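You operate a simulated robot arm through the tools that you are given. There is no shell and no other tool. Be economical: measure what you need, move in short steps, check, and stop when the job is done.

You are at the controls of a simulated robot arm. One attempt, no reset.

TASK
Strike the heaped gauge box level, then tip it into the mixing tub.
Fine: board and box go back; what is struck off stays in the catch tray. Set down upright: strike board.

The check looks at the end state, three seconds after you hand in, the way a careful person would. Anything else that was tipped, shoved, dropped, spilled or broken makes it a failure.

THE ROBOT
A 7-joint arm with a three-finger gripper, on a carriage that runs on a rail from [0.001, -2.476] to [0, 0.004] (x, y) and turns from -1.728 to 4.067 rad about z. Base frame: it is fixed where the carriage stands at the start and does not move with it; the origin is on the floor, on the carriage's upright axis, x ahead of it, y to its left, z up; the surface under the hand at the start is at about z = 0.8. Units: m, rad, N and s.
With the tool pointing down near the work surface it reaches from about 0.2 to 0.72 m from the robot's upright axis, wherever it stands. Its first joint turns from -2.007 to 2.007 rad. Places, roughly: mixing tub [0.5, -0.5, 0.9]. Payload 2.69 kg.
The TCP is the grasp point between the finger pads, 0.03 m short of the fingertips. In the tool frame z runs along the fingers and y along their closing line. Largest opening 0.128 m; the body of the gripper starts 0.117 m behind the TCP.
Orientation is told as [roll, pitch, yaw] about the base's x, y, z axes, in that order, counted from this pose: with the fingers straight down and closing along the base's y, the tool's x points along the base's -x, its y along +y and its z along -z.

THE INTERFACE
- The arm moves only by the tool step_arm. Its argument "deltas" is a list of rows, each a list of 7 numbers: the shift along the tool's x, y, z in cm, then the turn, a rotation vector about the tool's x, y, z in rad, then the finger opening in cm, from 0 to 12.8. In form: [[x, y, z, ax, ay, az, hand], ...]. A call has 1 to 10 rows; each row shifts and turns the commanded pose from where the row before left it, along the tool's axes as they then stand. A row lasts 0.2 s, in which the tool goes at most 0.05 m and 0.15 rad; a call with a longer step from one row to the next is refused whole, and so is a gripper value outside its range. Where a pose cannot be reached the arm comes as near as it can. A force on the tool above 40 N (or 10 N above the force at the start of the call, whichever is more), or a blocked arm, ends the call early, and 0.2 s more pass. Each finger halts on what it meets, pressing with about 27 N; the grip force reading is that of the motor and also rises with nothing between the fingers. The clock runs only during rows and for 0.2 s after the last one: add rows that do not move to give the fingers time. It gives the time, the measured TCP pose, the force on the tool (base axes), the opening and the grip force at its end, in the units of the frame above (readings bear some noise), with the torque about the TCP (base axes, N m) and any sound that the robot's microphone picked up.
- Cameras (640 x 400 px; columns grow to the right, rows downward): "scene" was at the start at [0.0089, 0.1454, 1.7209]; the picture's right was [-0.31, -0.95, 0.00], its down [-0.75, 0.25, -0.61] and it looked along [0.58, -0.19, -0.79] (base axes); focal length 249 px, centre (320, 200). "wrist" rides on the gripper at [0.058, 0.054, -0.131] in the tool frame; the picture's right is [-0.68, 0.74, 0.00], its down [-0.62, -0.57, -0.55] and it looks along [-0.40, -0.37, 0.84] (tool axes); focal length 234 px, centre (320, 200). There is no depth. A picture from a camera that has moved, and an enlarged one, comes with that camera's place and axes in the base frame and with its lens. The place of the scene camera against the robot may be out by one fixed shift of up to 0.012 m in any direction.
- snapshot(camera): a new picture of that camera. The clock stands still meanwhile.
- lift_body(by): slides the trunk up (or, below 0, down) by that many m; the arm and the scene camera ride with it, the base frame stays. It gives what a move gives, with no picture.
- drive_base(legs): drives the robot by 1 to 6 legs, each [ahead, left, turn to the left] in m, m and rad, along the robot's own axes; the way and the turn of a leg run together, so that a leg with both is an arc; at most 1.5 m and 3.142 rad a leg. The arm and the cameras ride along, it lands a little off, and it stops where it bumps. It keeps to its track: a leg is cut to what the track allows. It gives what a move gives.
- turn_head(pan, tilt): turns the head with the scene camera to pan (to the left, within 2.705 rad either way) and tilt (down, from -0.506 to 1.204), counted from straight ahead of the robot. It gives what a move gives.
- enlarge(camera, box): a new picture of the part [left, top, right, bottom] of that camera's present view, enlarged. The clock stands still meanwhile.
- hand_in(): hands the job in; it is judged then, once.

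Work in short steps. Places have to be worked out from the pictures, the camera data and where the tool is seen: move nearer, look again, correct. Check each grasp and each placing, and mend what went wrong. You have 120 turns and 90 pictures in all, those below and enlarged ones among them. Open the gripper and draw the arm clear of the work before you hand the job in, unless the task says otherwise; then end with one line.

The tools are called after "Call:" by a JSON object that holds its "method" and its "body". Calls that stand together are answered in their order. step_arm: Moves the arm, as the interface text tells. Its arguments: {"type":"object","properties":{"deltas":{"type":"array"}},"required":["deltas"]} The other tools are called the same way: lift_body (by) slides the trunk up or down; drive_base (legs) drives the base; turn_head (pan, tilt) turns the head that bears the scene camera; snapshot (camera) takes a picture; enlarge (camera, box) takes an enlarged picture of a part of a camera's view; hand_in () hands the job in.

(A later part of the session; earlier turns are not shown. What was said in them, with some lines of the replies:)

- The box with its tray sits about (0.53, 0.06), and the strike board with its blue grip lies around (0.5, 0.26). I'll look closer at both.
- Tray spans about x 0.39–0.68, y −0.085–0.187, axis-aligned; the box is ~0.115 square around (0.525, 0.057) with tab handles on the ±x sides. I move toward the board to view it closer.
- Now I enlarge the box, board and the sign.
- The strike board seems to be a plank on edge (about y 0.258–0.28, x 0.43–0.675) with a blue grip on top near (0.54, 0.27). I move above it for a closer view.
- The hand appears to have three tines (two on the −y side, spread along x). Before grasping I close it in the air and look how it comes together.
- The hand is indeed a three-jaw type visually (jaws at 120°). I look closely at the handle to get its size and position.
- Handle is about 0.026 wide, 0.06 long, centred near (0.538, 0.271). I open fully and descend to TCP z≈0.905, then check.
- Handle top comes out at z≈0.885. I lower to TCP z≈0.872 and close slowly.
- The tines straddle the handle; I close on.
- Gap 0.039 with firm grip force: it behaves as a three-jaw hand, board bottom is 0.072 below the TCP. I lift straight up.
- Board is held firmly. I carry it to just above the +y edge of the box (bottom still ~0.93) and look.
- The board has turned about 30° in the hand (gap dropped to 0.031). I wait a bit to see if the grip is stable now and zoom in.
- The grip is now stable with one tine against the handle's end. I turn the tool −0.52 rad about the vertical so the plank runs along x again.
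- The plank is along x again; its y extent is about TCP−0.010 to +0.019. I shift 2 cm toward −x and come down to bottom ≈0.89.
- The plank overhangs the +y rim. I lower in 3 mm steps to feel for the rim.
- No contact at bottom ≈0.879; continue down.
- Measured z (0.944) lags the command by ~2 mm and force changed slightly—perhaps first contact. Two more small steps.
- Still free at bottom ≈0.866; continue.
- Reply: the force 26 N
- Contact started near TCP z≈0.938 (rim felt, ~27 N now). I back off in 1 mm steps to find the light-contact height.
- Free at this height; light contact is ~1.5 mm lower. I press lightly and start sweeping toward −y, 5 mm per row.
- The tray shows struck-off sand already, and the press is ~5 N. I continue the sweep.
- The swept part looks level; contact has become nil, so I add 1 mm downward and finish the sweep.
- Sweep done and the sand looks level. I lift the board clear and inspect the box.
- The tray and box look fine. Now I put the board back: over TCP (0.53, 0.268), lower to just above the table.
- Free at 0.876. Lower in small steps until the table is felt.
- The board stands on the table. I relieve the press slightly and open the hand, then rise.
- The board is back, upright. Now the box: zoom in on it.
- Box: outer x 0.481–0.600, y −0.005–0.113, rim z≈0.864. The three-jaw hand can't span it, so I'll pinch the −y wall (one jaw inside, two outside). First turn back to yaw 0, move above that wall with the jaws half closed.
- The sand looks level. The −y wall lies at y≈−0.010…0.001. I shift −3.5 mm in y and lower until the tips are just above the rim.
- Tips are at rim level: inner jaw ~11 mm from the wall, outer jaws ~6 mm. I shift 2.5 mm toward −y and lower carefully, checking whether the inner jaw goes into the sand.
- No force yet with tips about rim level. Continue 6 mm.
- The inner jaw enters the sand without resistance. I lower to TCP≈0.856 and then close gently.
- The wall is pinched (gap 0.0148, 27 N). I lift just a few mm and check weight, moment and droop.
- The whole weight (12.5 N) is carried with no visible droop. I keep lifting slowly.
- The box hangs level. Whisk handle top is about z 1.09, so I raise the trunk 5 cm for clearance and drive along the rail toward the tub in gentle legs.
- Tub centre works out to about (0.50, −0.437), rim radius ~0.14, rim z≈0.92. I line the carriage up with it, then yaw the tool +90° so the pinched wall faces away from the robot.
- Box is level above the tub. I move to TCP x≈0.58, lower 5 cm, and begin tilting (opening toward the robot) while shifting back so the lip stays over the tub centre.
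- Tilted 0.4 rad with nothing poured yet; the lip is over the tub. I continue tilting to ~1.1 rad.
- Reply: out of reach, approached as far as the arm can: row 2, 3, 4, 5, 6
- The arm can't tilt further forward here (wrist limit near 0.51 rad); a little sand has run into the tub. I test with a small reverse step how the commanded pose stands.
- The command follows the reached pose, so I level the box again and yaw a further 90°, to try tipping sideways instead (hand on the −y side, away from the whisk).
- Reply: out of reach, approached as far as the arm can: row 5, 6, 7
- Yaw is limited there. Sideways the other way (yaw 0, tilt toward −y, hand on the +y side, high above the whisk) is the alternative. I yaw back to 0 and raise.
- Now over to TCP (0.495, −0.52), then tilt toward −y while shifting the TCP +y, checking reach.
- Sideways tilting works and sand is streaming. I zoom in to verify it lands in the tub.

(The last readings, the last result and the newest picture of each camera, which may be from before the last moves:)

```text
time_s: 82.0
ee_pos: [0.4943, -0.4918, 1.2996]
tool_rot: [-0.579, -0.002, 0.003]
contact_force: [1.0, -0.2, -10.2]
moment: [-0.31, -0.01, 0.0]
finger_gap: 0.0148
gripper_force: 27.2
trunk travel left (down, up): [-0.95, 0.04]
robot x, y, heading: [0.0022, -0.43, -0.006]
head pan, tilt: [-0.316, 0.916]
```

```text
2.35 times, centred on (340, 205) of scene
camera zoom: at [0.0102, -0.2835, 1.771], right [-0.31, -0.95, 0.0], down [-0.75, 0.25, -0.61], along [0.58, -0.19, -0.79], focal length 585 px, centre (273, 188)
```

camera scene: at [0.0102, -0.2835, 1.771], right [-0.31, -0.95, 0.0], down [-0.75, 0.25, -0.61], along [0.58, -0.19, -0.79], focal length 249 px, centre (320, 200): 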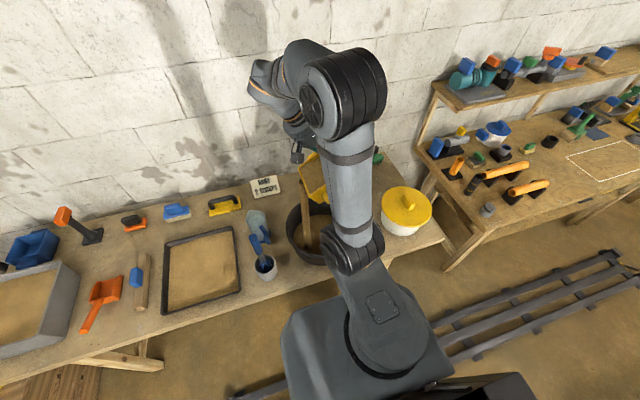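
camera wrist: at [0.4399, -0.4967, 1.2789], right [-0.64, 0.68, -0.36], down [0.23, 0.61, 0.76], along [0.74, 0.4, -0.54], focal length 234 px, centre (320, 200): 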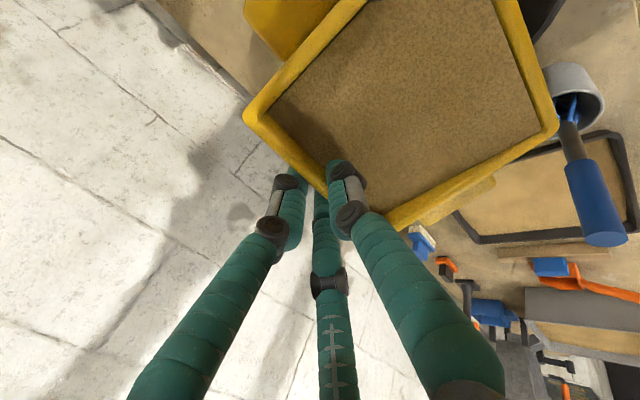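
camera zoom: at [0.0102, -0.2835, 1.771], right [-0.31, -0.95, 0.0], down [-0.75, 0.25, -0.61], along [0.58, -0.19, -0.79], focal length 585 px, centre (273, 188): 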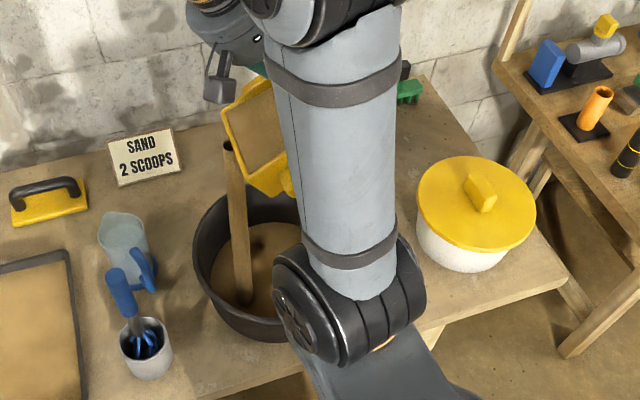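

The stream falls inside the tub, a bit toward +y. I continue tilting without shifting for three rows, then with shift.

Call:
{"method": "step_arm", "body": {"deltas": [[0, 0, 0, 0.12, 0, 0, 0.2], [0, 0, 0, 0.12, 0, 0, 0.2], [0, 0, 0, 0.12, 0, 0, 0.2], [0, 0, 0, 0.12, 0, 0, 0.2], [0, 0, 0, 0, 0, 0, 0.2], [0, 0, 0, 0, 0, 0, 0.2], [0, 0, 0, 0, 0, 0, 0.2]]}}

Call:
{"method": "enlarge", "body": {"camera": "scene", "box": [260, 120, 420, 290]}}

```text
time_s: 83.7
ee_pos: [0.4949, -0.4916, 1.3006]
tool_rot: [-1.058, -0.002, 0.003]
contact_force: [-0.3, 0.3, -5.3]
moment: [0.0, -0.04, -0.01]
finger_gap: 0.0148
gripper_force: 27.1
trunk travel left (down, up): [-0.95, 0.04]
robot x, y, heading: [0.0, -0.4259, 0.005]
head pan, tilt: [-0.316, 0.916]
```

```text
2.35 times, centred on (340, 205) of scene
camera zoom: at [0.0099, -0.2821, 1.7709], right [-0.31, -0.95, 0.0], down [-0.75, 0.25, -0.61], along [0.58, -0.19, -0.79], focal length 585 px, centre (273, 188)
```

zoom: 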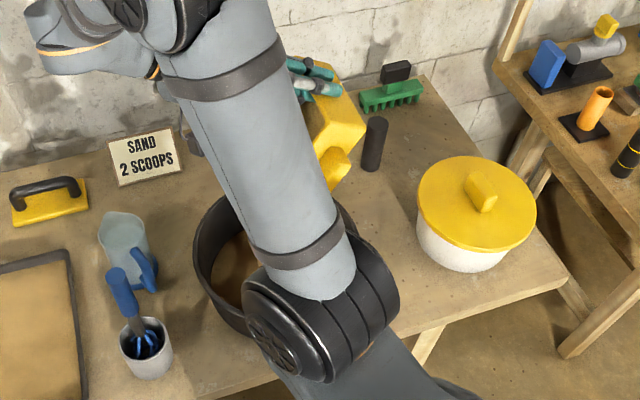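

Half the sand is out (5.3 N left). I keep tilting past horizontal.

Call:
{"method": "step_arm", "body": {"deltas": [[0, 0.29, -0.52, 0.12, 0, 0, 0.2], [0, 0.23, -0.555, 0.12, 0, 0, 0.2], [0, 0.16, -0.58, 0.12, 0, 0, 0.2], [0, 0.09, -0.593, 0.12, 0, 0, 0.2], [0, 0.02, -0.6, 0.12, 0, 0, 0.2], [0, -0.05, -0.6, 0.12, 0, 0, 0.2], [0, 0, 0, 0, 0, 0, 0.2], [0, 0, 0, 0, 0, 0, 0.2]]}}

Call:
{"method": "enlarge", "body": {"camera": "scene", "box": [240, 100, 420, 290]}}

Call:
{"method": "snapshot", "body": {"camera": "wrist"}}

```text
time_s: 85.5
ee_pos: [0.4941, -0.455, 1.3009]
tool_rot: [-1.78, -0.001, 0.005]
contact_force: [-0.3, -0.3, -3.4]
moment: [0.16, -0.02, -0.05]
finger_gap: 0.0147
gripper_force: 27.0
trunk travel left (down, up): [-0.95, 0.04]
robot x, y, heading: [-0.0011, -0.4291, -0.005]
head pan, tilt: [-0.316, 0.916]
```

```text
2.11 times, centred on (330, 195) of scene
camera zoom: at [0.0101, -0.2817, 1.7709], right [-0.31, -0.95, 0.0], down [-0.75, 0.25, -0.61], along [0.58, -0.19, -0.79], focal length 524 px, centre (299, 210)
```

zoom: 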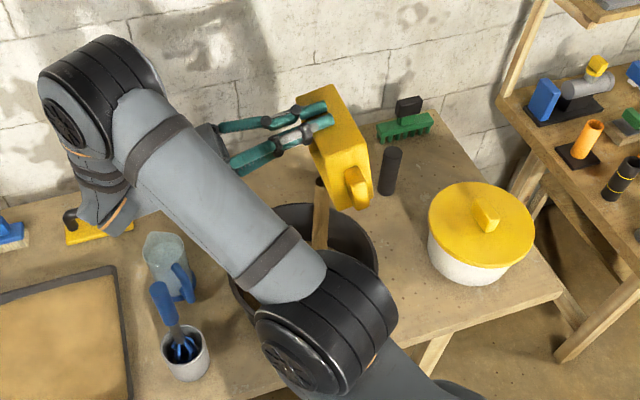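

```text
24 pictures are left
camera wrist: at [0.4357, -0.3395, 1.22], right [0.68, -0.15, -0.72], down [0.61, 0.66, 0.44], along [0.41, -0.74, 0.54], focal length 234 px, centre (320, 200)
```

wrist: 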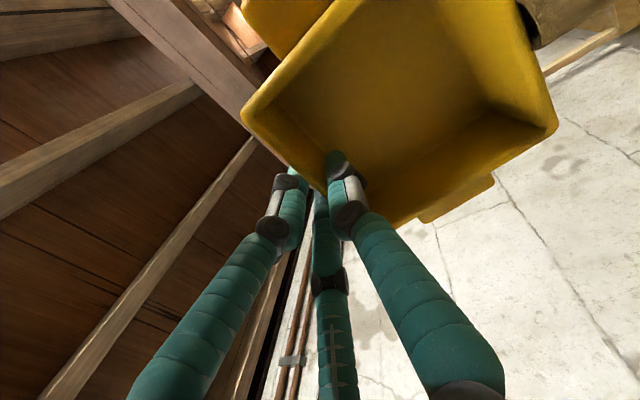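

The box looks empty. I tilt slightly further and wait a second for the remainder to drop.

Call:
{"method": "step_arm", "body": {"deltas": [[0, -0.1, -0.4, 0.12, 0, 0, 0.2], [0, -0.1, -0.4, 0.12, 0, 0, 0.2], [0, 0, 0, 0, 0, 0, 0.2], [0, 0, 0, 0, 0, 0, 0.2], [0, 0, 0, 0, 0, 0, 0.2], [0, 0, 0, 0, 0, 0, 0.2]]}}

Call:
{"method": "enlarge", "body": {"camera": "scene", "box": [240, 100, 420, 290]}}

```text
time_s: 86.8
ee_pos: [0.4949, -0.4484, 1.3015]
tool_rot: [-2.019, -0.001, 0.004]
contact_force: [0.1, -0.3, -3.4]
moment: [0.16, 0.01, 0.01]
finger_gap: 0.0149
gripper_force: 27.3
trunk travel left (down, up): [-0.95, 0.04]
robot x, y, heading: [-0.0014, -0.4278, 0.0]
head pan, tilt: [-0.316, 0.916]
```

```text
2.11 times, centred on (330, 195) of scene
camera zoom: at [0.0098, -0.282, 1.7709], right [-0.31, -0.95, 0.0], down [-0.75, 0.25, -0.61], along [0.58, -0.19, -0.79], focal length 524 px, centre (299, 210)
```

zoom: 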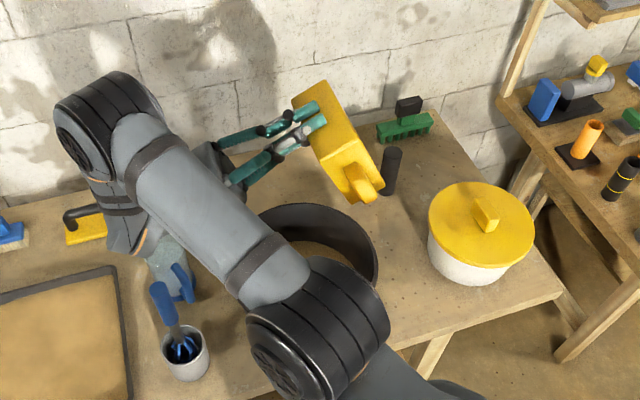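

Empty (3.4 N is the bare box). I rotate back to upright, in place.

Call:
{"method": "step_arm", "body": {"deltas": [[0, 0, 0, -0.13, 0, 0, 0.2], [0, 0, 0, -0.13, 0, 0, 0.2], [0, 0, 0, -0.13, 0, 0, 0.2], [0, 0, 0, -0.13, 0, 0, 0.2], [0, 0, 0, -0.13, 0, 0, 0.2], [0, 0, 0, -0.13, 0, 0, 0.2], [0, 0, 0, -0.13, 0, 0, 0.2], [0, 0, 0, -0.13, 0, 0, 0.2], [0, 0, 0, 0, 0, 0, 0.2]]}}

Call:
{"method": "step_arm", "body": {"deltas": [[0, 0, 0, -0.13, 0, 0, 0.2], [0, 0, 0, -0.13, 0, 0, 0.2], [0, 0, 0, -0.13, 0, 0, 0.2], [0, 0, 0, -0.13, 0, 0, 0.2], [0, 0, 0, -0.13, 0, 0, 0.2], [0, 0, 0, -0.13, 0, 0, 0.2], [0, 0, 0, -0.13, 0, 0, 0.2], [0, 0, 0, -0.07, 0, 0, 0.2], [0, 0, 0, 0, 0, 0, 0.2]]}}

Call:
{"method": "snapshot", "body": {"camera": "wrist"}}

Call:
{"method": "snapshot", "body": {"camera": "scene"}}

```text
time_s: 88.8
ee_pos: [0.4942, -0.4471, 1.3004]
tool_rot: [-0.977, 0.0, 0.004]
contact_force: [0.0, 0.2, -3.1]
moment: [-0.07, -0.02, 0.01]
finger_gap: 0.0148
gripper_force: 26.9
trunk travel left (down, up): [-0.95, 0.04]
robot x, y, heading: [0.0044, -0.4297, -0.001]
head pan, tilt: [-0.316, 0.916]
```

```text
time_s: 90.8
ee_pos: [0.495, -0.4473, 1.3003]
tool_rot: [0.001, -0.002, 0.002]
contact_force: [0.3, 0.6, -2.8]
moment: [-0.25, -0.01, -0.01]
finger_gap: 0.0147
gripper_force: 26.7
trunk travel left (down, up): [-0.95, 0.04]
robot x, y, heading: [0.0005, -0.4253, -0.002]
head pan, tilt: [-0.316, 0.916]
```

```text
22 pictures are left
camera wrist: at [0.4353, -0.3938, 1.4299], right [0.67, 0.74, 0.0], down [0.62, -0.56, 0.55], along [0.41, -0.37, -0.84], focal length 234 px, centre (320, 200)
```

wrist: 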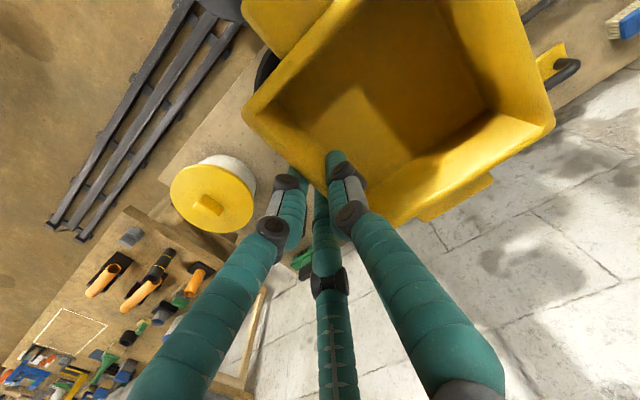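

```text
21 pictures are left
camera scene: at [0.0097, -0.2813, 1.7709], right [-0.31, -0.95, 0.0], down [-0.75, 0.25, -0.61], along [0.58, -0.19, -0.79], focal length 249 px, centre (320, 200)
```

scene: 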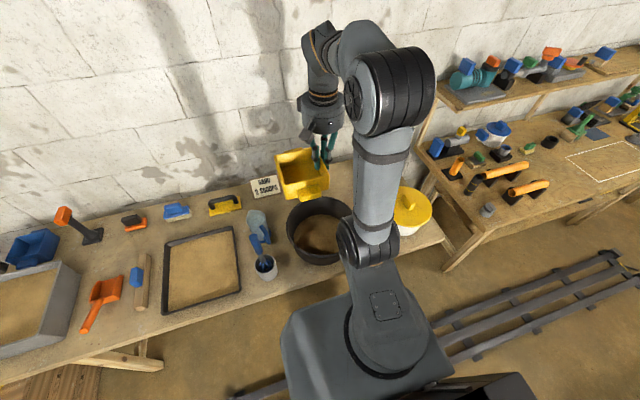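

All good: tub received the sand, nothing spilled. Drive back along the rail to the start and go over the tray.

Call:
{"method": "drive_base", "body": {"legs": [[0, 0.2, 0], [0, 0.226, 0]]}}

Call:
{"method": "step_arm", "body": {"deltas": [[-1.6, 0, 2, 0, 0, 0, 0.2], [-1.6, 0, 3, 0, 0, 0, 0.2], [-1.65, 0, 3, 0, 0, 0, 0.2], [0, 0, 3, 0, 0, 0, 0.2], [0, 0, 3, 0, 0, 0, 0.2], [0, 0, 0, 0, 0, 0, 0.2]]}}

```text
time_s: 93.7
ee_pos: [0.4945, -0.0297, 1.3012]
tool_rot: [0.003, -0.002, -0.002]
contact_force: [-0.1, 0.1, -2.7]
moment: [-0.18, -0.02, -0.02]
finger_gap: 0.0149
gripper_force: 27.0
trunk travel left (down, up): [-0.95, 0.04]
robot x, y, heading: [-0.0018, -0.0091, -0.004]
head pan, tilt: [-0.316, 0.916]
```

```text
time_s: 95.1
ee_pos: [0.5429, -0.0289, 1.1613]
tool_rot: [0.001, -0.001, 0.0]
contact_force: [-1.0, 0.2, -2.9]
moment: [-0.21, -0.04, 0.0]
finger_gap: 0.0148
gripper_force: 27.1
trunk travel left (down, up): [-0.95, 0.04]
robot x, y, heading: [-0.0003, -0.0094, -0.004]
head pan, tilt: [-0.316, 0.916]
```

Correct y by +1.5 cm and descend to ~4 cm above the tray, then look.

Call:
{"method": "step_arm", "body": {"deltas": [[0, 0.5, 3, 0, 0, 0, 0.2], [0, 0.5, 4, 0, 0, 0, 0.2], [0, 0.5, 4, 0, 0, 0, 0.2], [0, 0, 4, 0, 0, 0, 0.2], [0, 0, 4, 0, 0, 0, 0.2], [0, 0, 4, 0, 0, 0, 0.2], [0, 0, 3, 0, 0, 0, 0.2], [0, 0, 0, 0, 0, 0, 0.2]]}}

Call:
{"method": "snapshot", "body": {"camera": "wrist"}}

Call:
{"method": "enlarge", "body": {"camera": "scene", "box": [240, 160, 400, 260]}}

```text
time_s: 96.9
ee_pos: [0.5441, -0.0137, 0.8989]
tool_rot: [-0.001, -0.002, -0.003]
contact_force: [-0.3, -0.1, -3.1]
moment: [-0.16, 0.0, 0.02]
finger_gap: 0.0147
gripper_force: 26.9
trunk travel left (down, up): [-0.95, 0.04]
robot x, y, heading: [0.0018, -0.0089, -0.002]
head pan, tilt: [-0.316, 0.916]
```

```text
20 pictures are left
camera wrist: at [0.4854, 0.0397, 1.0282], right [0.68, 0.74, 0.0], down [0.61, -0.57, 0.55], along [0.4, -0.37, -0.84], focal length 234 px, centre (320, 200)
```

wrist: 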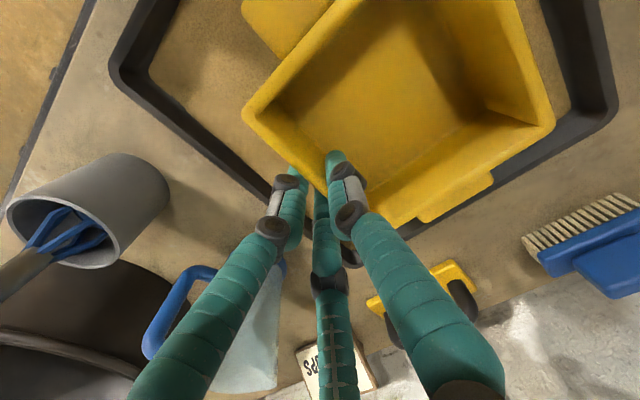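

```text
4.00 times, centred on (320, 210) of scene
camera zoom: at [0.0097, 0.1379, 1.7709], right [-0.32, -0.95, 0.0], down [-0.75, 0.25, -0.61], along [0.58, -0.19, -0.79], focal length 995 px, centre (320, 160)
```

zoom: 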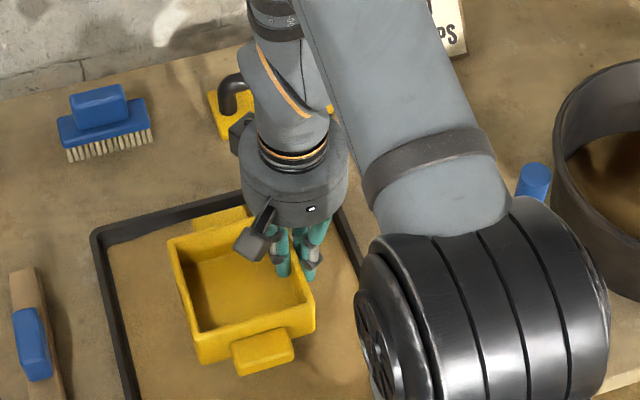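

Positioned right over the old spot. Lower to just above contact and then feel for the tray.

Call:
{"method": "step_arm", "body": {"deltas": [[0, 0, 1.5, 0, 0, 0, 0.2], [0, 0, 1.5, 0, 0, 0, 0.2], [0, 0, 0.7, 0, 0, 0, 0.2], [0, 0, 0, 0, 0, 0, 0.2]]}}

Call:
{"method": "step_arm", "body": {"deltas": [[0, 0, 0.2, 0, 0, 0, 0.2], [0, 0, 0.2, 0, 0, 0, 0.2], [0, 0, 0, 0, 0, 0, 0.2]]}}

```text
time_s: 97.9
ee_pos: [0.5422, -0.0143, 0.8632]
tool_rot: [-0.001, -0.004, -0.003]
contact_force: [-0.2, 0.6, -3.2]
moment: [-0.2, -0.02, 0.02]
finger_gap: 0.0148
gripper_force: 26.9
trunk travel left (down, up): [-0.95, 0.04]
robot x, y, heading: [-0.0016, -0.0074, -0.005]
head pan, tilt: [-0.316, 0.916]
```

```text
time_s: 98.7
ee_pos: [0.5425, -0.0135, 0.8604]
tool_rot: [0.001, -0.005, -0.002]
contact_force: [-1.2, -0.9, 11.9]
moment: [0.12, -0.83, -0.02]
finger_gap: 0.0146
gripper_force: 27.2
trunk travel left (down, up): [-0.95, 0.04]
robot x, y, heading: [-0.0007, -0.0072, -0.002]
head pan, tilt: [-0.316, 0.916]
```

Contact (12 N), the box's +x side touches first by a few mm. I press 1.5 mm more to let it settle, then open to the earlier straddling gap.

Call:
{"method": "step_arm", "body": {"deltas": [[0, 0, 0.15, 0, 0, 0, 0.2], [0, 0, 0, 0, 0, 0, 0.2]]}}

Call:
{"method": "step_arm", "body": {"deltas": [[0, 0, 0, 0, 0, 0, 1.4], [0, 0, 0, 0, 0, 0, 1.8], [0, 0, 0, 0, 0, 0, 2.4], [0, 0, 0, 0, 0, 0, 3.2], [0, 0, 0, 0, 0, 0, 4.2], [0, 0, 0, 0, 0, 0, 4.6], [0, 0, 0, 0, 0, 0, 4.6]]}}

Call:
{"method": "enlarge", "body": {"camera": "wrist", "box": [180, 0, 500, 260]}}

Call:
{"method": "enlarge", "body": {"camera": "scene", "box": [240, 160, 400, 260]}}

```text
time_s: 99.3
ee_pos: [0.5434, -0.0147, 0.8601]
tool_rot: [0.0, -0.008, -0.002]
contact_force: [3.6, -2.2, 28.3]
moment: [0.18, 0.08, 0.0]
finger_gap: 0.0145
gripper_force: 27.3
trunk travel left (down, up): [-0.95, 0.04]
robot x, y, heading: [0.0012, -0.0087, -0.008]
head pan, tilt: [-0.316, 0.916]
```

```text
time_s: 100.9
ee_pos: [0.5429, -0.0148, 0.8581]
tool_rot: [0.002, -0.003, -0.004]
contact_force: [0.1, 0.3, -0.2]
moment: [0.01, 0.02, 0.03]
finger_gap: 0.0458
gripper_force: 0.0
trunk travel left (down, up): [-0.95, 0.04]
robot x, y, heading: [0.0008, -0.0089, -0.009]
head pan, tilt: [-0.316, 0.916]
```

```text
1.54 times, centred on (340, 130) of wrist
camera zoom: at [0.4841, 0.0391, 0.9875], right [0.68, 0.74, 0.0], down [0.61, -0.57, 0.55], along [0.4, -0.37, -0.84], focal length 360 px, centre (289, 308)
```

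zoom: 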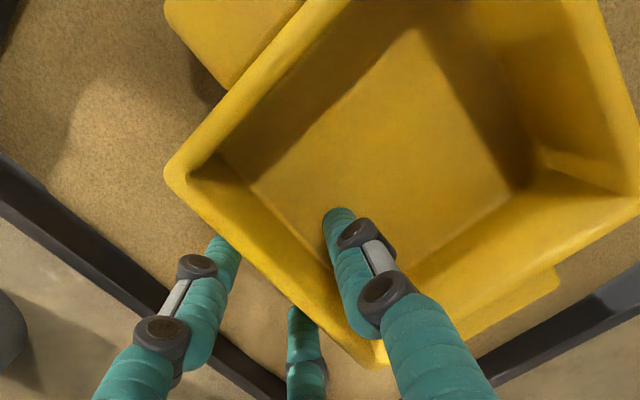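

```text
4.00 times, centred on (320, 210) of scene
camera zoom: at [0.0097, 0.1378, 1.7709], right [-0.32, -0.95, 0.0], down [-0.75, 0.25, -0.61], along [0.58, -0.19, -0.79], focal length 995 px, centre (320, 160)
```

zoom: 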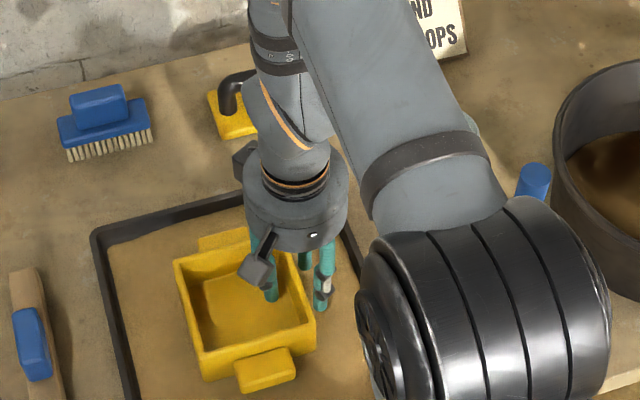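

Box is set down and the jaws are clear of the wall. I rise straight up, then back the arm off and inspect everything.

Call:
{"method": "step_arm", "body": {"deltas": [[0, 0, -1, 0, 0, 0, 4.6], [0, 0, -1.5, 0, 0, 0, 4.6], [0, 0, -2.5, 0, 0, 0, 4.6], [0, 0, -4, 0, 0, 0, 4.6], [0, 0, -4.5, 0, 0, 0, 4.6], [0, 0, -4.5, 0, 0, 0, 4.6], [0, 0, -4.5, 0, 0, 0, 4.6], [0, 0, -4.5, 0, 0, 0, 8], [0, 0, -4.5, 0, 0, 0, 10], [0, 0, -4.5, 0, 0, 0, 12.8]]}}

Call:
{"method": "step_arm", "body": {"deltas": [[1, 1.5, -4, 0, 0, 0, 12.8], [1, 1.5, -4, 0, 0, 0, 12.8], [1, 1.5, -3, 0, 0, 0, 12.8], [1, 3, 0, 0, 0, 0, 12.8], [1, 3, 0, 0, 0, 0, 12.8], [0, 0, 0, 0, 0, 0, 12.8]]}}

Call:
{"method": "snapshot", "body": {"camera": "wrist"}}

Call:
{"method": "snapshot", "body": {"camera": "scene"}}

```text
time_s: 103.1
ee_pos: [0.5422, -0.0134, 1.2181]
tool_rot: [-0.001, -0.002, -0.001]
contact_force: [-0.1, 0.7, -0.1]
moment: [-0.02, -0.04, 0.02]
finger_gap: 0.0978
gripper_force: 0.0
trunk travel left (down, up): [-0.95, 0.04]
robot x, y, heading: [-0.0022, -0.0103, -0.004]
head pan, tilt: [-0.316, 0.916]
```

```text
time_s: 104.5
ee_pos: [0.494, 0.088, 1.3268]
tool_rot: [0.003, -0.003, -0.001]
contact_force: [0.4, -0.3, 0.4]
moment: [0.0, 0.01, -0.05]
finger_gap: 0.128
gripper_force: 0.0
trunk travel left (down, up): [-0.95, 0.04]
robot x, y, heading: [0.0013, -0.0092, -0.003]
head pan, tilt: [-0.316, 0.916]
```

```text
16 pictures are left
camera wrist: at [0.4346, 0.1415, 1.4571], right [0.68, 0.73, 0.0], down [0.61, -0.57, 0.55], along [0.4, -0.37, -0.84], focal length 234 px, centre (320, 200)
```

wrist: 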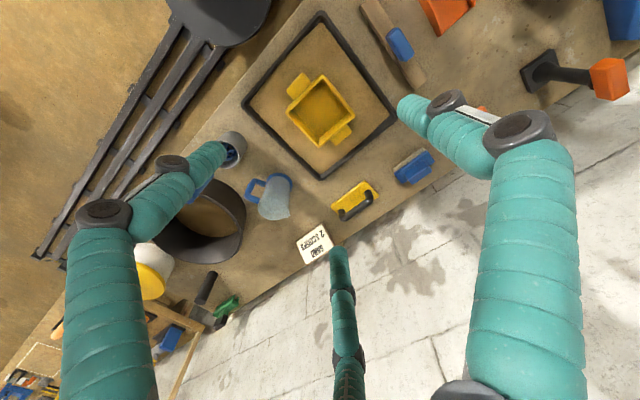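

```text
15 pictures are left
camera scene: at [0.01, 0.1364, 1.771], right [-0.32, -0.95, 0.0], down [-0.75, 0.25, -0.61], along [0.58, -0.19, -0.79], focal length 249 px, centre (320, 200)
```

scene: 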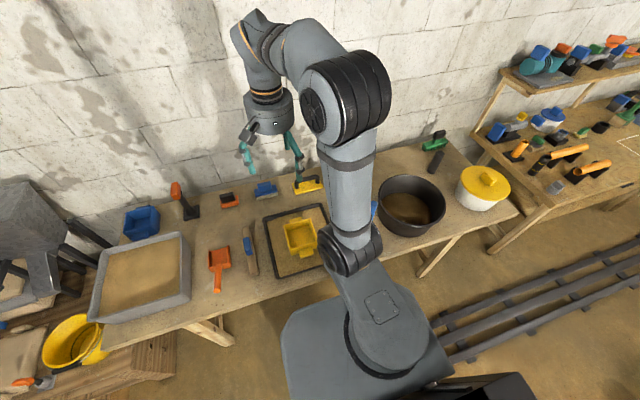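

Call:
{"method": "enlarge", "body": {"camera": "wrist", "box": [230, 0, 440, 190]}}

Call:
{"method": "enlarge", "body": {"camera": "scene", "box": [340, 140, 480, 260]}}

```text
2.11 times, centred on (335, 95) of wrist
camera zoom: at [0.4346, 0.1415, 1.4571], right [0.68, 0.73, 0.0], down [0.61, -0.57, 0.55], along [0.4, -0.37, -0.84], focal length 493 px, centre (288, 421)
```

zoom: 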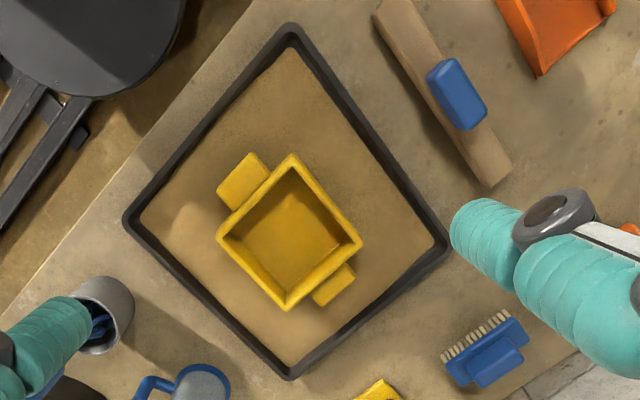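

```text
3.33 times, centred on (410, 200) of scene
camera zoom: at [0.01, 0.1364, 1.771], right [-0.32, -0.95, 0.0], down [-0.75, 0.25, -0.61], along [0.58, -0.19, -0.79], focal length 829 px, centre (20, 200)
```

zoom: 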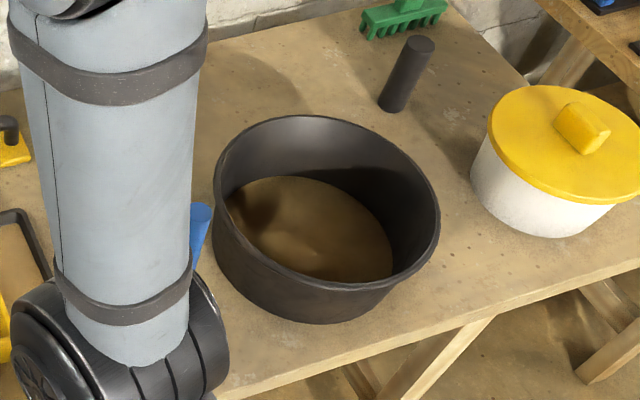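

The box is empty and back in its place in the tray, with the struck-off sand still around it. The board stands upright at its old spot, the tub holds the sand, and the arm is clear, so I hand in.

Call:
{"method": "hand_in", "body": {}}

```text
The job is handed in.
```

I struck the gauge box level and tipped it into the mixing tub. The empty box is back in the catch tray with the struck-off sand around it, the strike board stands upright where it was, and I saw nothing spilled or knocked over in the last pictures.
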